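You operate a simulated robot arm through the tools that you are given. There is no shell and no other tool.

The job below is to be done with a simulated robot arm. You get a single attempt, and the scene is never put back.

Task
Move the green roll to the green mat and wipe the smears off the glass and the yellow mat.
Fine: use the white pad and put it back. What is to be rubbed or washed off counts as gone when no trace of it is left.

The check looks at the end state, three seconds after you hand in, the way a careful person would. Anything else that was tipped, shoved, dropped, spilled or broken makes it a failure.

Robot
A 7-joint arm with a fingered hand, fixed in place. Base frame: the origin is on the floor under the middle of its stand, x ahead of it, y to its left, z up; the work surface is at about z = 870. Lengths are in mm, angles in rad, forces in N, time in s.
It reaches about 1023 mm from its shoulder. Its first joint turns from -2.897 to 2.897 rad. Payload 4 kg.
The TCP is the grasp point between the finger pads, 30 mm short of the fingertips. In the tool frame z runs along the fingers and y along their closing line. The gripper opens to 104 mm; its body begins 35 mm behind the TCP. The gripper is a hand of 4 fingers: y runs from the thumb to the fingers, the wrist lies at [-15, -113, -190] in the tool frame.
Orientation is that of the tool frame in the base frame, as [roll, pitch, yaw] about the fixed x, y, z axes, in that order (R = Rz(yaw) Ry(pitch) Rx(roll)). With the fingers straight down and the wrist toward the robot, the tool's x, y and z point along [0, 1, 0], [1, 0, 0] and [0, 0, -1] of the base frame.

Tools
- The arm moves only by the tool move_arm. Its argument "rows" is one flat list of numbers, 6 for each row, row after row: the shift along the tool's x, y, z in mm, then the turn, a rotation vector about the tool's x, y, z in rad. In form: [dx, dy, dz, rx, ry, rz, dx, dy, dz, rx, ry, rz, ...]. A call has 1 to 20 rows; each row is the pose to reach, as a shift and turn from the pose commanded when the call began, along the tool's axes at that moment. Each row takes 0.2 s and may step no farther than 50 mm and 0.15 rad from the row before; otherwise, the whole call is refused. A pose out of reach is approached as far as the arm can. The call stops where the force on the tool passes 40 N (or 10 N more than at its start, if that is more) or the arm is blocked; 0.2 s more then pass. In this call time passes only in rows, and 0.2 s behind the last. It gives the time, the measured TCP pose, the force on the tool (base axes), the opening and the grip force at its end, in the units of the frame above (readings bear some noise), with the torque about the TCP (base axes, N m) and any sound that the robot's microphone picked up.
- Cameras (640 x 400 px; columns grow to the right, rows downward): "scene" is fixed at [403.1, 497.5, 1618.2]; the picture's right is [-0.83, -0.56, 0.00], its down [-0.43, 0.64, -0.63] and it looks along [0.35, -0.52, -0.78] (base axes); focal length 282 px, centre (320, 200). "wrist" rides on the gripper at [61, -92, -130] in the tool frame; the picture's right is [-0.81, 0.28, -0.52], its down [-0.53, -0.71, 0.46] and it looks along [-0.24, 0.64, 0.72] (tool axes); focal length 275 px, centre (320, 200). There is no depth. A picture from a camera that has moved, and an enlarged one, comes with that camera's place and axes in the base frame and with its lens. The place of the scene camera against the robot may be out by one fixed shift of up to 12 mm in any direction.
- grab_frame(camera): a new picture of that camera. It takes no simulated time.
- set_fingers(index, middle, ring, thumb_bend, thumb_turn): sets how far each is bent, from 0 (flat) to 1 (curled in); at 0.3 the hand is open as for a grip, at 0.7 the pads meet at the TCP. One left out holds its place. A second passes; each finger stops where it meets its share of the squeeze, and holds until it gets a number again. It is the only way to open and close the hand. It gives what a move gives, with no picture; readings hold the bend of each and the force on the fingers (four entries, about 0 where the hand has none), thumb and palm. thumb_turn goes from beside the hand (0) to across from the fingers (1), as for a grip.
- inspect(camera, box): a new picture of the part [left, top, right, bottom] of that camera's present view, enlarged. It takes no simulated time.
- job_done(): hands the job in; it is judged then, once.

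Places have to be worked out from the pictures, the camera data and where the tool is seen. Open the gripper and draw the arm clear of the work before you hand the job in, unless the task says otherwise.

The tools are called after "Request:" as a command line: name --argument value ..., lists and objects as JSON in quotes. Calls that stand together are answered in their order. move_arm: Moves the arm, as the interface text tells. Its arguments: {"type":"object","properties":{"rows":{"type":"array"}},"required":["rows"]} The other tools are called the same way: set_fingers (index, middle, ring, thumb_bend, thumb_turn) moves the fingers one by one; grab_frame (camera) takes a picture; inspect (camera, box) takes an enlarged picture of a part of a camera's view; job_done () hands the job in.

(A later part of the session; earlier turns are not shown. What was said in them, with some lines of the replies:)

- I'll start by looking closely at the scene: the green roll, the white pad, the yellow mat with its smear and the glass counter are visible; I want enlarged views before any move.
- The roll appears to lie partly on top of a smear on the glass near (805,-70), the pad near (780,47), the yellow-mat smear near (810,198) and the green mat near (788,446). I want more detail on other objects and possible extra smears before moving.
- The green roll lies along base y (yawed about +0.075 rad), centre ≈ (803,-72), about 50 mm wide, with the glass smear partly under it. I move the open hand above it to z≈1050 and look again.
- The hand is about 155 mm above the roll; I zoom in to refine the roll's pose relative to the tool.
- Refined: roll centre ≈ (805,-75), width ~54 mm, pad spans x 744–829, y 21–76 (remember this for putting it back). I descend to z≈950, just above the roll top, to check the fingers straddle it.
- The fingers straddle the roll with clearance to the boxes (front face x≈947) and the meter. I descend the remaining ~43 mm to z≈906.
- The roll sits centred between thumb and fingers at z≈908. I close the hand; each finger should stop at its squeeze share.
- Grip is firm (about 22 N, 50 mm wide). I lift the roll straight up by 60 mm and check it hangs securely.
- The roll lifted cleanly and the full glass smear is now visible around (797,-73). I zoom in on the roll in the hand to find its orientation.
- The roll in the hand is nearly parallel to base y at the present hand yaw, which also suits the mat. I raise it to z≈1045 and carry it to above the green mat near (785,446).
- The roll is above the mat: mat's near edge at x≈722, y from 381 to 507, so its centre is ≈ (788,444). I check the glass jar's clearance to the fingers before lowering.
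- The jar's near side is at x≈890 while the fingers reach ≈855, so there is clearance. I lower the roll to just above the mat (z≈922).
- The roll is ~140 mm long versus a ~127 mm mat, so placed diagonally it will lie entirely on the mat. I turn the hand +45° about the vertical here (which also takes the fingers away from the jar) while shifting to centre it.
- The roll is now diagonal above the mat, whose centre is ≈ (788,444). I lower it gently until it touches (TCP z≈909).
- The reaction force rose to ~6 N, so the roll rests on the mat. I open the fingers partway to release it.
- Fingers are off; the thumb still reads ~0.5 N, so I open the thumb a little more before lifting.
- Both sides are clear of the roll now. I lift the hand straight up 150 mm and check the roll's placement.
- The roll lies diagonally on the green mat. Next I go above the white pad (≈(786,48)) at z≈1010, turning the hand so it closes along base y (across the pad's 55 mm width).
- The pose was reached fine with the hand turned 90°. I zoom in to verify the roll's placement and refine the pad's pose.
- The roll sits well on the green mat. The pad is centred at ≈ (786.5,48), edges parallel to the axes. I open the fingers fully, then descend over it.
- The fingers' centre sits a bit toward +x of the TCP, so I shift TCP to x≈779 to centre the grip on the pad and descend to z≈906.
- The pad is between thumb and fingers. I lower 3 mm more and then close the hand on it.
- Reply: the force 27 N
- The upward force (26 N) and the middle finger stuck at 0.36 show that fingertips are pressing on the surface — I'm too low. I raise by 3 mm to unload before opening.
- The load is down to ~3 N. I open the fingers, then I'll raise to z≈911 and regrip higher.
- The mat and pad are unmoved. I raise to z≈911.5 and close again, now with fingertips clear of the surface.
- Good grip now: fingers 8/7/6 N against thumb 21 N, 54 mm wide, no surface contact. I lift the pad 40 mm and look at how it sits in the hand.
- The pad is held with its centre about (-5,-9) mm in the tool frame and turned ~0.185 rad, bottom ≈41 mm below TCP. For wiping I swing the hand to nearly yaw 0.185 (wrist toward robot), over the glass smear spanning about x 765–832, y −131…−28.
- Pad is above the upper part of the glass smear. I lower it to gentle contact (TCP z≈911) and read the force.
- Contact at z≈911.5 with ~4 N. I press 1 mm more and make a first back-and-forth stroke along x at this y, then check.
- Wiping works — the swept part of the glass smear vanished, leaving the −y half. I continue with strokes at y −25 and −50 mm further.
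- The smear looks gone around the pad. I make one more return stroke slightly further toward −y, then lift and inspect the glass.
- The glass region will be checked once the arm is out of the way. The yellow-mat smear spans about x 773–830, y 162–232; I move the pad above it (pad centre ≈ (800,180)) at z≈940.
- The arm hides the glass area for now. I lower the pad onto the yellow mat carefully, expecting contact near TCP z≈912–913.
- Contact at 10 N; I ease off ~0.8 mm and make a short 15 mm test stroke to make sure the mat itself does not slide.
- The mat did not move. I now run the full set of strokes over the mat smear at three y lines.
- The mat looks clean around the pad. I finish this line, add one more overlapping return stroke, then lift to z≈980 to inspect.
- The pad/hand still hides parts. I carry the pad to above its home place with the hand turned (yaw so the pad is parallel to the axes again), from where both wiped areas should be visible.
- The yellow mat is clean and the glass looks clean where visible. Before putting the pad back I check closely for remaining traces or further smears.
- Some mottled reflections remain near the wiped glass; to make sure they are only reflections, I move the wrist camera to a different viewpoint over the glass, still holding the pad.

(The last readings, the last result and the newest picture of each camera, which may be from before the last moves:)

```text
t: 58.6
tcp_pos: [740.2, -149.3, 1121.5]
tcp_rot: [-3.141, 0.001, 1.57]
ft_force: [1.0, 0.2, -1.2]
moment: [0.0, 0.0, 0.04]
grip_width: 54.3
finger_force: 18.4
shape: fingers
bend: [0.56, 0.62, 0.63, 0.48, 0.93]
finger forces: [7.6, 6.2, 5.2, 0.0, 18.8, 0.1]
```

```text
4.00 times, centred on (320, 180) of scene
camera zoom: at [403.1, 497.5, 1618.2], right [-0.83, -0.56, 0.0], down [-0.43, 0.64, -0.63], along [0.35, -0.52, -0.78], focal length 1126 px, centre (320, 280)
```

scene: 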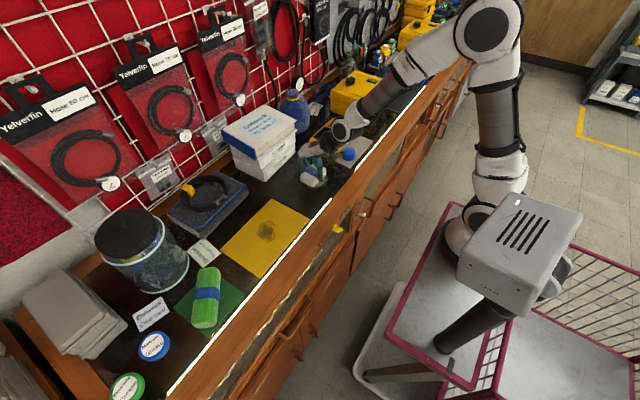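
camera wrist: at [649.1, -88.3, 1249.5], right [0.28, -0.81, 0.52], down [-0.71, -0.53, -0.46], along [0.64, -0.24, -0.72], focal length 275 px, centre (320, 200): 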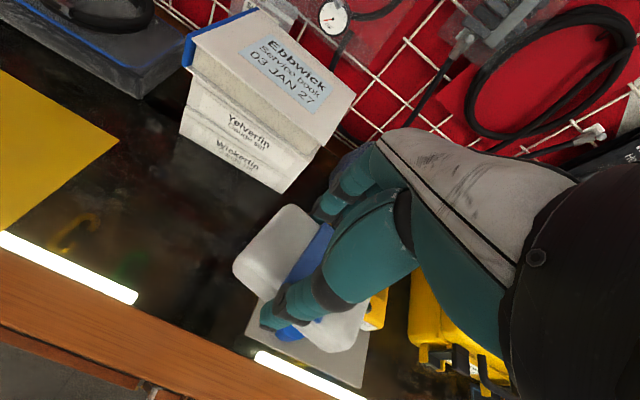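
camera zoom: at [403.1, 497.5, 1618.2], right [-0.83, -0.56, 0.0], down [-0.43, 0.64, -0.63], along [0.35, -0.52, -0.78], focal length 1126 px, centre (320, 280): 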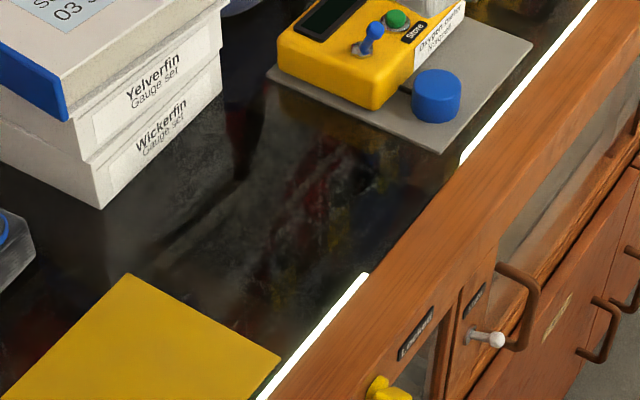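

The view of the glass is open now; I zoom in on the wiped area from both cameras.

Request:
inspect --camera "wrist" --box '[80, 160, 272, 280]'

Request:
inspect --camera "scene" --box '[284, 150, 364, 200]'

Request:
inspect --camera "wrist" --box '[160, 200, 256, 260]'

```text
3.33 times, centred on (176, 220) of wrist
camera zoom: at [649.1, -88.3, 1249.5], right [0.28, -0.81, 0.52], down [-0.71, -0.53, -0.46], along [0.64, -0.24, -0.72], focal length 918 px, centre (800, 133)
```

zoom: 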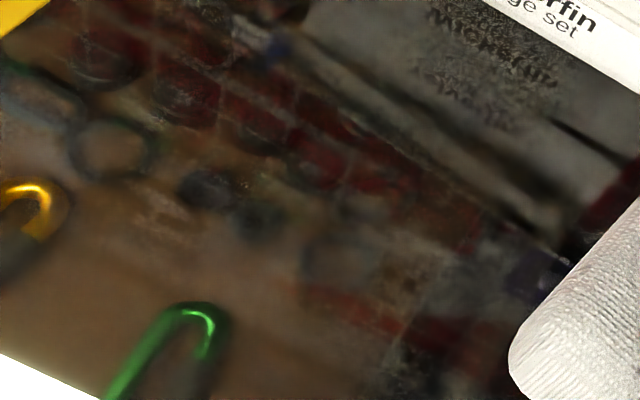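

```text
8.00 times, centred on (324, 175) of scene
camera zoom: at [403.1, 497.5, 1618.2], right [-0.83, -0.56, 0.0], down [-0.43, 0.64, -0.63], along [0.35, -0.52, -0.78], focal length 2253 px, centre (288, 400)
```

zoom: 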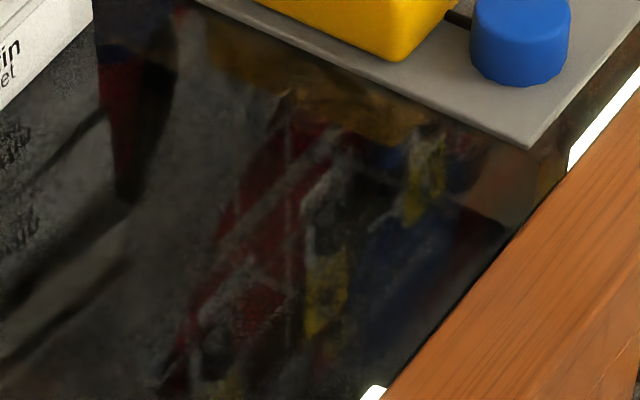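

```text
6.67 times, centred on (208, 230) of wrist
camera zoom: at [649.1, -88.3, 1249.5], right [0.28, -0.81, 0.52], down [-0.71, -0.53, -0.46], along [0.64, -0.24, -0.72], focal length 1835 px, centre (1067, 0)
```

zoom: 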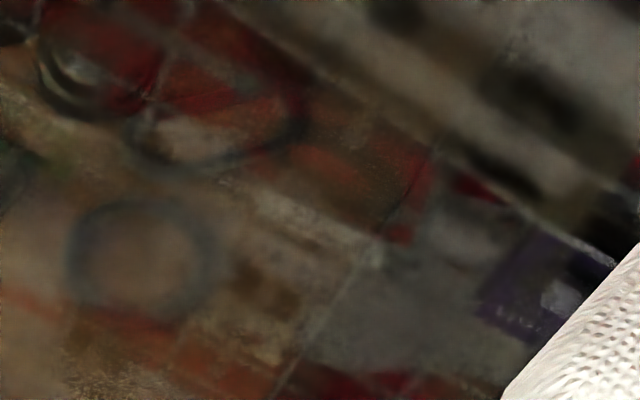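

The patterns are reflections of the wall display (hoses, labels), shifting with the viewpoint. One more very close look at the old smear's outline region to be sure.

Request:
inspect --camera "scene" --box '[298, 164, 338, 189]'

Request:
inspect --camera "scene" --box '[244, 216, 292, 246]'

Request:
inspect --camera "wrist" --box '[150, 220, 240, 290]'

```text
16.00 times, centred on (318, 176) of scene
camera zoom: at [403.1, 497.5, 1618.2], right [-0.83, -0.56, 0.0], down [-0.43, 0.64, -0.63], along [0.35, -0.52, -0.78], focal length 4506 px, centre (352, 576)
```

zoom: 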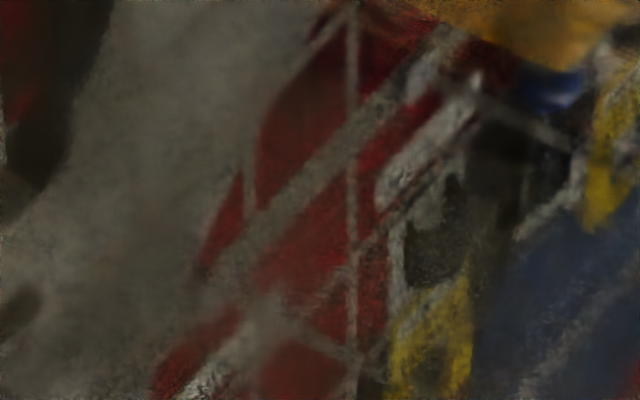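

```text
13.33 times, centred on (268, 231) of scene
camera zoom: at [403.1, 497.5, 1618.2], right [-0.83, -0.56, 0.0], down [-0.43, 0.64, -0.63], along [0.35, -0.52, -0.78], focal length 3755 px, centre (1013, -213)
```

zoom: 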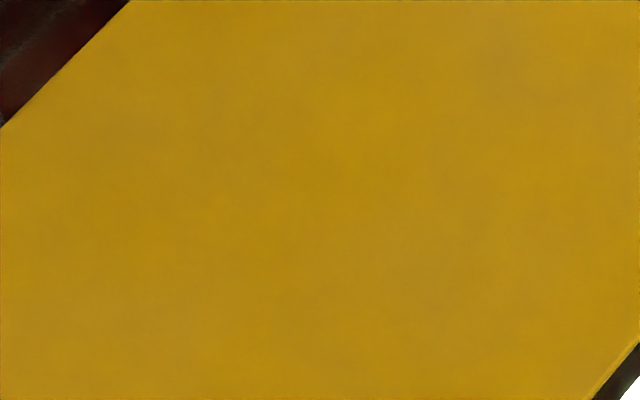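

```text
5.71 times, centred on (195, 255) of wrist
camera zoom: at [649.1, -88.3, 1249.5], right [0.28, -0.81, 0.52], down [-0.71, -0.53, -0.46], along [0.64, -0.24, -0.72], focal length 1573 px, centre (1034, -114)
```

zoom: 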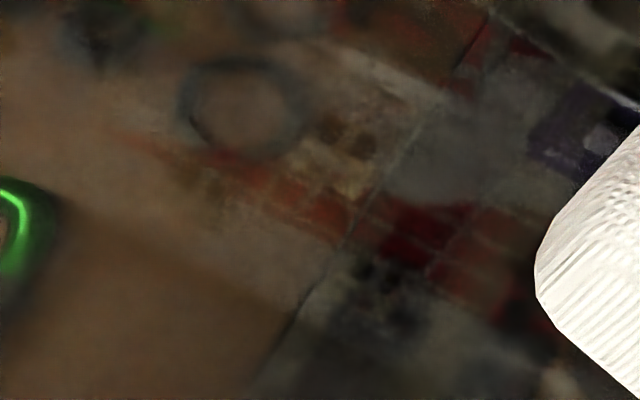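

Both surfaces are clean. Before putting the pad back I measure precisely how it sits in the hand.

Request:
inspect --camera "wrist" --box '[220, 190, 412, 370]'

```text
2.22 times, centred on (316, 280) of wrist
camera zoom: at [649.1, -88.3, 1249.5], right [0.28, -0.81, 0.52], down [-0.71, -0.53, -0.46], along [0.64, -0.24, -0.72], focal length 612 px, centre (329, 22)
```

zoom: 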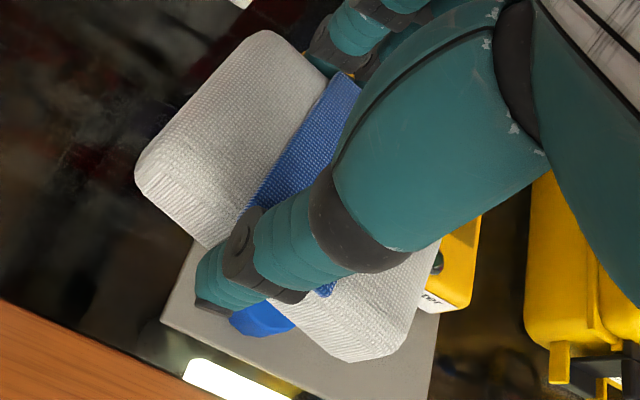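

The pad is held with centre ≈ (-3,-12) mm in the tool frame, turned 0.19 rad. I go back above its original place (786.5,48), hand yaw chosen so the pad is parallel to the axes, stopping at z≈960.

Request:
move_arm --rows '[13.9, 2.7, 5, 0, 0, -0.117, 27.8, 5.5, 12, 0, 0, -0.235, 41.7, 8.2, 20, 0, 0, -0.352, 55.5, 11, 30, 0, 0, -0.47, 69.4, 13.7, 41, 0, 0, -0.587, 83.3, 16.4, 52, 0, 0, -0.704, 97.2, 19.2, 63, 0, 0, -0.822, 111.1, 21.9, 75, 0, 0, -0.939, 125, 24.7, 87, 0, 0, -1.057, 138.9, 27.4, 99, 0, 0, -1.174, 152.8, 30.1, 111, 0, 0, -1.291, 166.6, 32.9, 124, 0, 0, -1.409, 180.5, 35.6, 137, 0, 0, -1.526, 194.4, 38.4, 149, 0, 0, -1.644, 208.3, 41.1, 161.5, 0, 0, -1.761]'

Request:
grab_frame --camera "wrist"

Request:
inspect --camera "scene" --box '[200, 150, 360, 250]'

```text
t: 61.8
tcp_pos: [781.9, 58.0, 958.8]
tcp_rot: [3.141, -0.001, -2.948]
ft_force: [-0.2, -0.3, 0.3]
moment: [0.0, -0.04, 0.02]
grip_width: 54.3
finger_force: 19.3
shape: fingers
bend: [0.56, 0.62, 0.63, 0.48, 0.93]
finger forces: [7.6, 6.1, 5.2, 0.1, 19.0, 0.0]
```

```text
taken
camera wrist: at [739.3, -42.6, 1088.1], right [0.74, 0.43, 0.52], down [0.66, -0.6, -0.46], along [0.12, 0.68, -0.72], focal length 275 px, centre (320, 200)
```

wrist: 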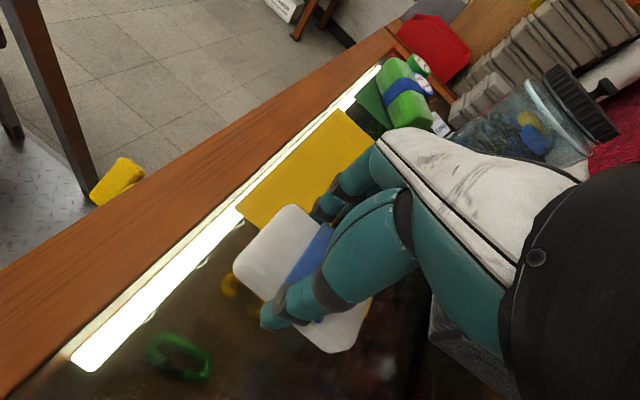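

```text
4.00 times, centred on (280, 200) of scene
camera zoom: at [403.1, 497.5, 1618.2], right [-0.83, -0.56, 0.0], down [-0.43, 0.64, -0.63], along [0.35, -0.52, -0.78], focal length 1126 px, centre (480, 200)
```

zoom: 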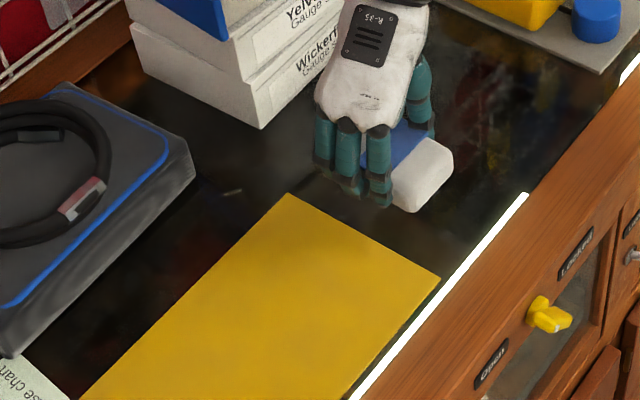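

Lined up above home. I lower the pad to the glass gently (contact expected at TCP z≈911.5) and compare with its original image position.

Request:
move_arm --rows '[0, 0, 12, 0, 0, 0, 0, 0, 24, 0, 0, 0, 0, 0, 34, 0, 0, 0, 0, 0, 40, 0, 0, 0, 0, 0, 44, 0, 0, 0, 0, 0, 46.5, 0, 0, 0]'

Request:
inspect --camera "scene" --box '[200, 150, 360, 250]'

Request:
inspect --camera "wrist" --box '[180, 160, 420, 370]'

```text
t: 63.2
tcp_pos: [781.3, 58.2, 912.7]
tcp_rot: [3.14, 0.001, -2.948]
ft_force: [0.0, 0.8, -1.5]
moment: [0.01, 0.0, -0.02]
grip_width: 54.6
finger_force: 19.0
shape: fingers
bend: [0.56, 0.62, 0.63, 0.48, 0.93]
finger forces: [7.7, 6.0, 5.2, 0.1, 18.9, 0.1]
```

```text
4.00 times, centred on (280, 200) of scene
camera zoom: at [403.1, 497.5, 1618.2], right [-0.83, -0.56, 0.0], down [-0.43, 0.64, -0.63], along [0.35, -0.52, -0.78], focal length 1126 px, centre (480, 200)
```

zoom: 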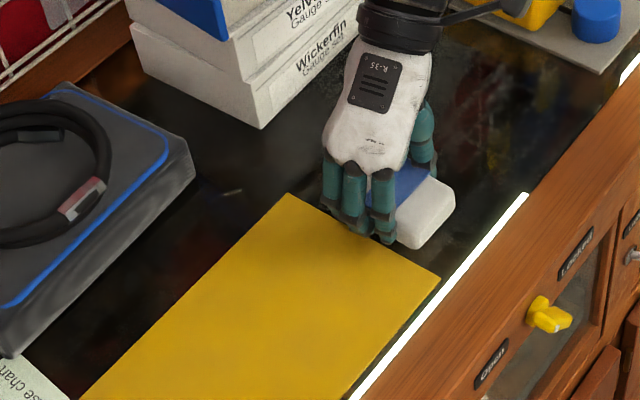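

```text
1.90 times, centred on (300, 265) of wrist
camera zoom: at [738.5, -42.3, 1041.5], right [0.74, 0.42, 0.52], down [0.66, -0.6, -0.46], along [0.12, 0.68, -0.72], focal length 524 px, centre (358, 76)
```

zoom: 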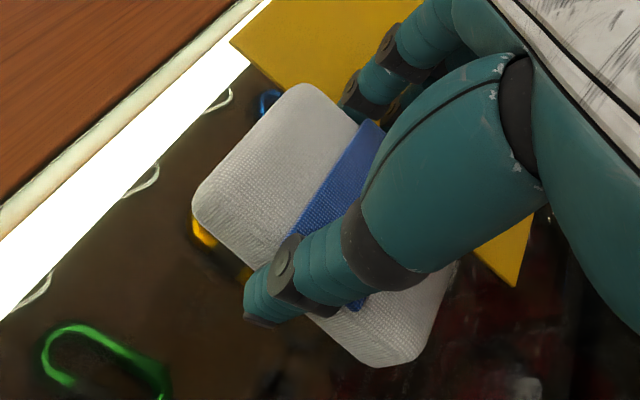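

The pad's outline in the scene view matches the original (right corner ≈(456,195), bottom ≈(420,248)). I lower a further 1.5–2 mm until contact.

Request:
move_arm --rows '[0, 0, 1, 0, 0, 0, 0, 0, 2, 0, 0, 0]'

```text
t: 63.8
tcp_pos: [779.9, 60.1, 911.3]
tcp_rot: [-3.141, -0.001, -2.951]
ft_force: [0.1, -1.4, 8.9]
moment: [0.1, -0.03, 0.02]
grip_width: 54.2
finger_force: 19.7
shape: fingers
bend: [0.56, 0.62, 0.64, 0.48, 0.93]
finger forces: [7.6, 6.4, 5.2, 0.1, 21.1, 0.0]
```

Contact made (~9 N). I ease up 1 mm to unload and then open the hand to release the pad.

Request:
move_arm --rows '[0, 0, -1, 0, 0, 0]'

Request:
set_fingers --index 0.4 --middle 0.4 --ring 0.4 --thumb_bend 0.36

Request:
inspect --camera "scene" --box '[200, 150, 360, 250]'

Request:
inspect --camera "wrist" --box '[180, 160, 420, 370]'

```text
t: 64.2
tcp_pos: [780.5, 58.8, 911.3]
tcp_rot: [3.141, 0.0, -2.949]
ft_force: [0.7, 0.4, 5.0]
moment: [0.09, 0.0, 0.06]
grip_width: 54.6
finger_force: 20.4
shape: fingers
bend: [0.56, 0.62, 0.64, 0.48, 0.93]
finger forces: [7.8, 6.5, 5.4, 0.1, 20.2, 0.1]
```

```text
t: 65.2
tcp_pos: [780.8, 59.4, 911.3]
tcp_rot: [3.141, -0.001, -2.95]
ft_force: [-0.1, 0.3, -0.3]
moment: [-0.02, -0.01, 0.02]
grip_width: 82.5
finger_force: 0.0
shape: fingers
bend: [0.4, 0.4, 0.4, 0.36, 0.97]
finger forces: [0.0, 0.1, 0.1, 0.0, 0.0, 0.0]
```

```text
4.00 times, centred on (280, 200) of scene
camera zoom: at [403.1, 497.5, 1618.2], right [-0.83, -0.56, 0.0], down [-0.43, 0.64, -0.63], along [0.35, -0.52, -0.78], focal length 1126 px, centre (480, 200)
```

zoom: 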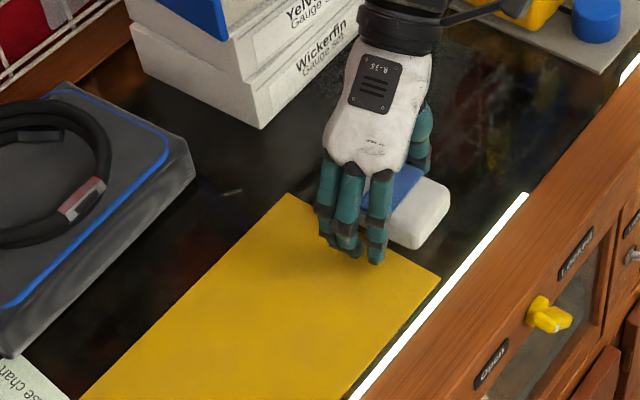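

```text
1.90 times, centred on (300, 265) of wrist
camera zoom: at [738.5, -42.3, 1040.4], right [0.74, 0.42, 0.52], down [0.66, -0.6, -0.46], along [0.12, 0.68, -0.72], focal length 524 px, centre (358, 76)
```

zoom: 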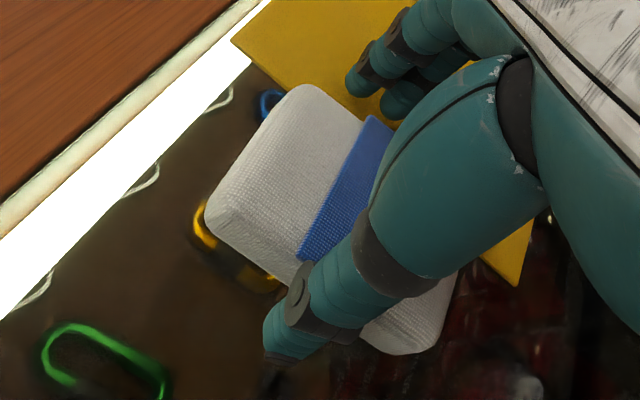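

Released; forces are zero. I lift straight up 100 mm and check the pad's final position.

Request:
move_arm --rows '[0, 0, -6, 0, 0, 0, 0, 0, -16, 0, 0, 0, 0, 0, -32, 0, 0, 0, 0, 0, -52, 0, 0, 0, 0, 0, -76, 0, 0, 0, 0, 0, -100, 0, 0, 0]'

Request:
grab_frame --camera "wrist"

Request:
inspect --camera "scene" --box '[200, 150, 360, 250]'

Request:
inspect --camera "wrist" --box '[200, 200, 392, 320]'

```text
t: 66.6
tcp_pos: [783.0, 60.3, 1010.5]
tcp_rot: [3.142, -0.001, -2.95]
ft_force: [0.5, 0.0, -0.2]
moment: [-0.01, 0.04, -0.01]
grip_width: 82.7
finger_force: 0.2
shape: fingers
bend: [0.4, 0.4, 0.4, 0.36, 0.97]
finger forces: [0.0, 0.0, 0.0, 0.0, 0.1, 0.0]
```

```text
taken
camera wrist: at [738.6, -42.2, 1140.4], right [0.74, 0.42, 0.52], down [0.66, -0.6, -0.46], along [0.12, 0.68, -0.72], focal length 275 px, centre (320, 200)
```

wrist: 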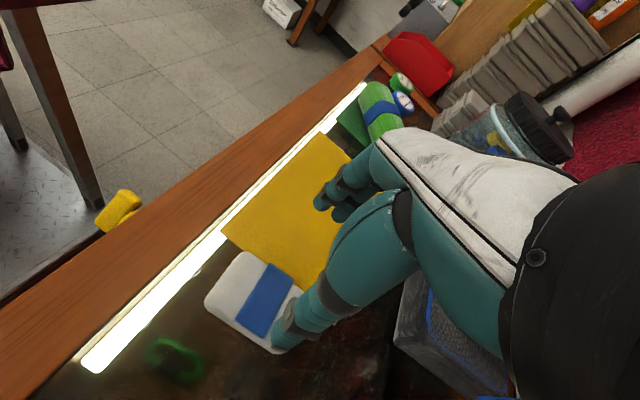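

```text
4.00 times, centred on (280, 200) of scene
camera zoom: at [403.1, 497.5, 1618.2], right [-0.83, -0.56, 0.0], down [-0.43, 0.64, -0.63], along [0.35, -0.52, -0.78], focal length 1126 px, centre (480, 200)
```

zoom: 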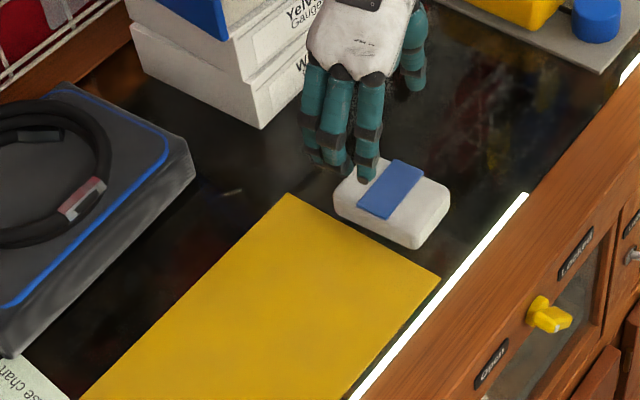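

```text
3.33 times, centred on (296, 260) of wrist
camera zoom: at [738.6, -42.2, 1140.4], right [0.74, 0.42, 0.52], down [0.66, -0.6, -0.46], along [0.12, 0.68, -0.72], focal length 918 px, centre (400, 0)
```

zoom: 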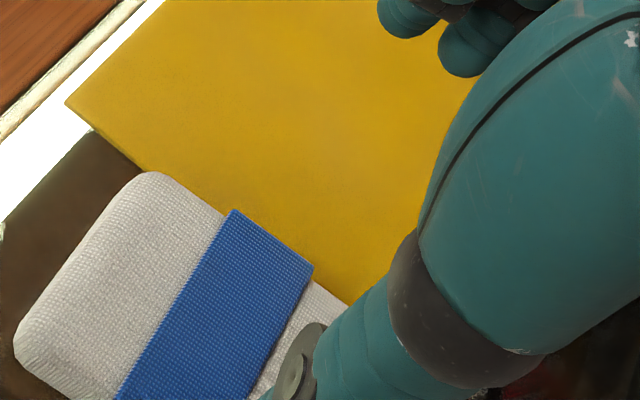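

The pad is back within ~5 mm of its original place, off the mat and parallel to the edges. I now withdraw the arm up and away to its starting region.

Request:
move_arm --rows '[3, -5, -25, 0, 0, 0.06, 9, -15, -50, 0, 0, 0.16, 16, -30, -72, 0, 0, 0.28, 24, -46, -92, 0, 0, 0.4, 32, -62, -110, 0, 0, 0.52, 40, -79, -126, 0, 0, 0.64, 49, -96, -140, 0, 0, 0.76, 58, -113, -152, 0, 0, 0.88, 66, -130, -162, 0, 0, 1, 75, -147, -170, 0, 0, 1.12, 83, -164, -177, 0, 0, 1.24, 92, -181, -183, 0, 0, 1.36, 100, -198, -188, 0, 0, 1.48, 108, -214, -193, 0, 0, 1.6, 115, -228, -196, 0, 0, 1.7, 119, -235.7, -198, 0, 0, 1.762]'

Request:
set_fingers --index 0.3 --middle 0.3 --ring 0.3 --thumb_bend 0.3

Request:
grab_frame --camera "scene"

Request:
grab_frame --camera "wrist"

Request:
inspect --camera "scene" --box '[200, 150, 360, 250]'

Request:
inspect --camera "scene" --box '[150, 240, 278, 360]'

```text
t: 70.0
tcp_pos: [708.7, -195.7, 1208.8]
tcp_rot: [3.141, -0.002, 1.57]
ft_force: [0.6, -0.6, -0.7]
moment: [0.03, 0.01, -0.02]
grip_width: 82.6
finger_force: 0.1
shape: fingers
bend: [0.4, 0.4, 0.4, 0.36, 0.97]
finger forces: [0.0, 0.0, 0.0, 0.0, 0.0, 0.0]
```

```text
t: 71.0
tcp_pos: [709.0, -195.1, 1210.4]
tcp_rot: [3.142, 0.0, 1.573]
ft_force: [0.2, -0.7, 0.5]
moment: [0.01, 0.0, 0.04]
grip_width: 102.9
finger_force: 0.1
shape: fingers
bend: [0.3, 0.3, 0.3, 0.3, 0.97]
finger forces: [0.0, 0.1, 0.0, 0.0, 0.1, 0.0]
```

```text
taken
```

scene: 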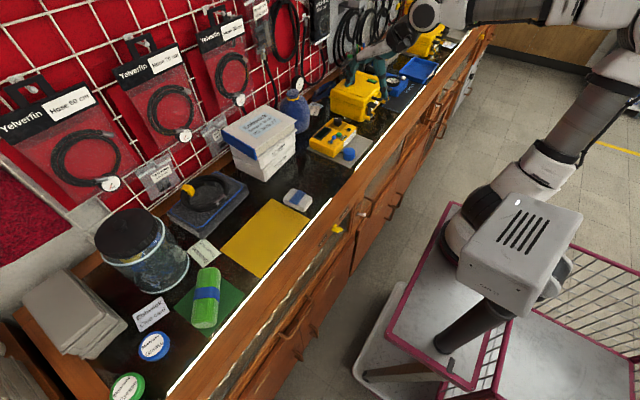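

```text
taken
camera wrist: at [617.2, -133.7, 1338.5], right [0.28, -0.81, 0.52], down [-0.71, -0.53, -0.46], along [0.64, -0.24, -0.72], focal length 275 px, centre (320, 200)
```

wrist: 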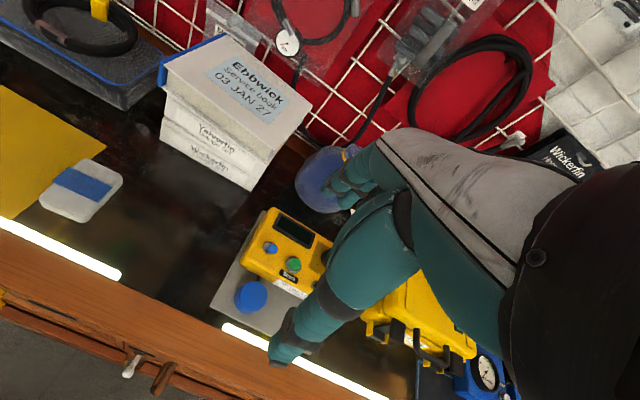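

```text
4.00 times, centred on (280, 200) of scene
camera zoom: at [403.1, 497.5, 1618.2], right [-0.83, -0.56, 0.0], down [-0.43, 0.64, -0.63], along [0.35, -0.52, -0.78], focal length 1126 px, centre (480, 200)
```

zoom: 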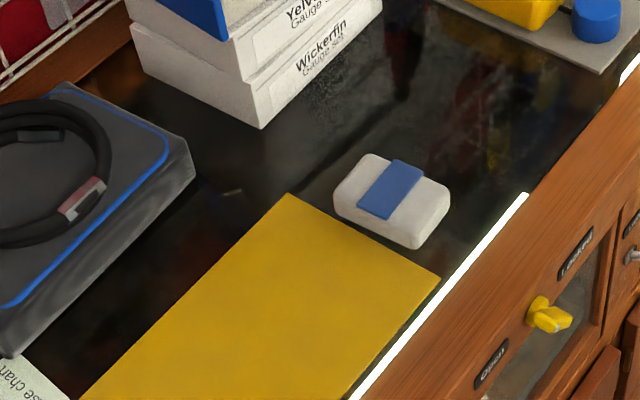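

```text
3.33 times, centred on (214, 300) of scene
camera zoom: at [403.1, 497.5, 1618.2], right [-0.83, -0.56, 0.0], down [-0.43, 0.64, -0.63], along [0.35, -0.52, -0.78], focal length 939 px, centre (673, -133)
```

zoom: 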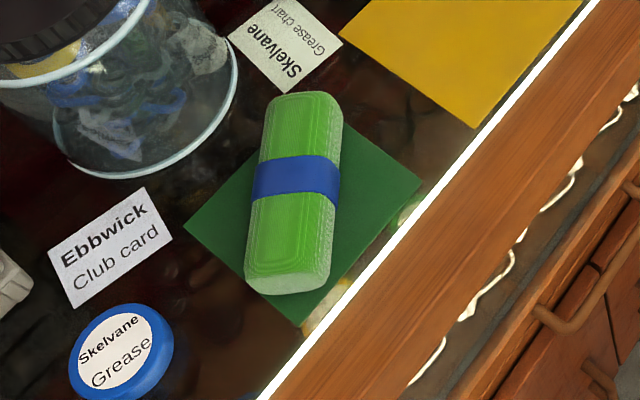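

The arm is back at its start pose, clear of the work. I make a final comparison of the wiped glass from the same viewpoint as the very first picture.

Request:
inspect --camera "wrist" --box '[0, 100, 320, 300]'

Request:
inspect --camera "scene" --box '[280, 130, 376, 190]'

Request:
inspect --camera "wrist" --box '[100, 180, 228, 260]'

```text
2.00 times, centred on (160, 200) of wrist
camera zoom: at [617.2, -133.7, 1338.5], right [0.28, -0.81, 0.52], down [-0.71, -0.53, -0.46], along [0.64, -0.24, -0.72], focal length 551 px, centre (640, 200)
```

zoom: 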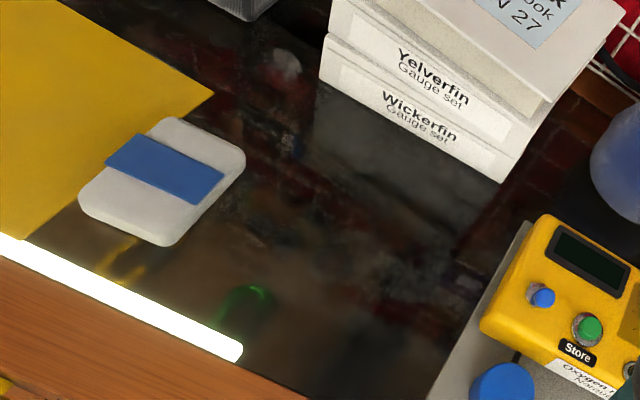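

```text
6.67 times, centred on (328, 160) of scene
camera zoom: at [403.1, 497.5, 1618.2], right [-0.83, -0.56, 0.0], down [-0.43, 0.64, -0.63], along [0.35, -0.52, -0.78], focal length 1877 px, centre (267, 467)
```

zoom: 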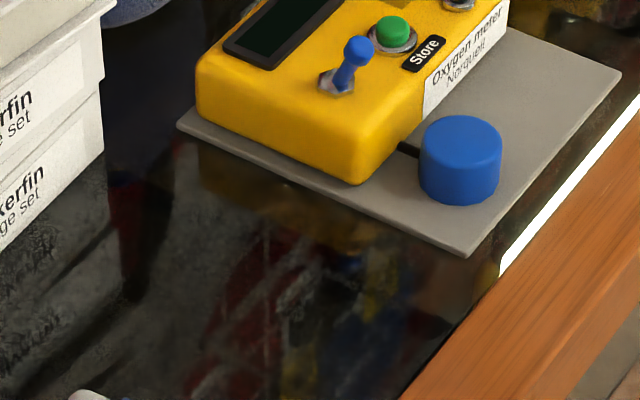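

```text
5.00 times, centred on (164, 220) of wrist
camera zoom: at [617.2, -133.7, 1338.5], right [0.28, -0.81, 0.52], down [-0.71, -0.53, -0.46], along [0.64, -0.24, -0.72], focal length 1376 px, centre (1100, 100)
```

zoom: 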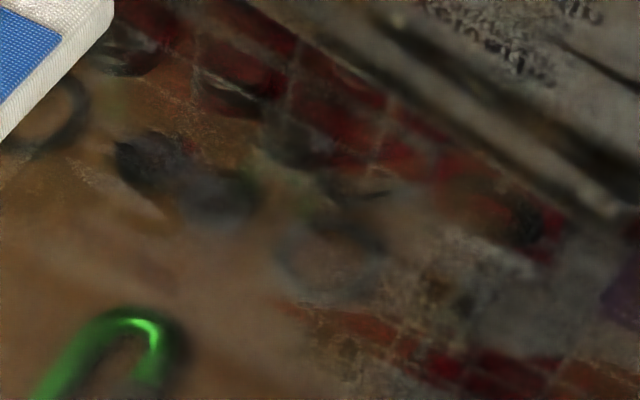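

Everything checks out: the roll rests on the green mat, the glass and the yellow mat show no trace of the smears, and nothing else has moved. The pad is back at its original spot (within about 5–8 mm), the hand is open and the arm is clear. I hand the job in.

Request:
job_done

```text
The job is handed in.
```

I moved the green roll to the green mat, wiped the smears off the glass and the yellow mat, and put the white pad back. The job is handed in; I have not seen the check result.

- **Green roll:** it lies diagonally on the green mat. It is about 140 mm long and the mat is about 130 mm square, so I turned it 45° to keep it on the mat.
- **Smears:** I saw no trace on the yellow mat or the glass in close-up views from both cameras. The glass still shows reflections of the wall display, which change with the viewpoint.
- **White pad:** it is back on the glass about 5–8 mm from its original spot, a few millimetres short of the yellow mat.
- **Other items:** nothing else looked moved in the final pictures. While I was first gripping the pad, my fingertips pressed on the surface with about 26 N. I lifted and regripped higher, and the yellow mat and the pad did not shift.

The hand is open and the arm is back near its starting position, clear of the work.
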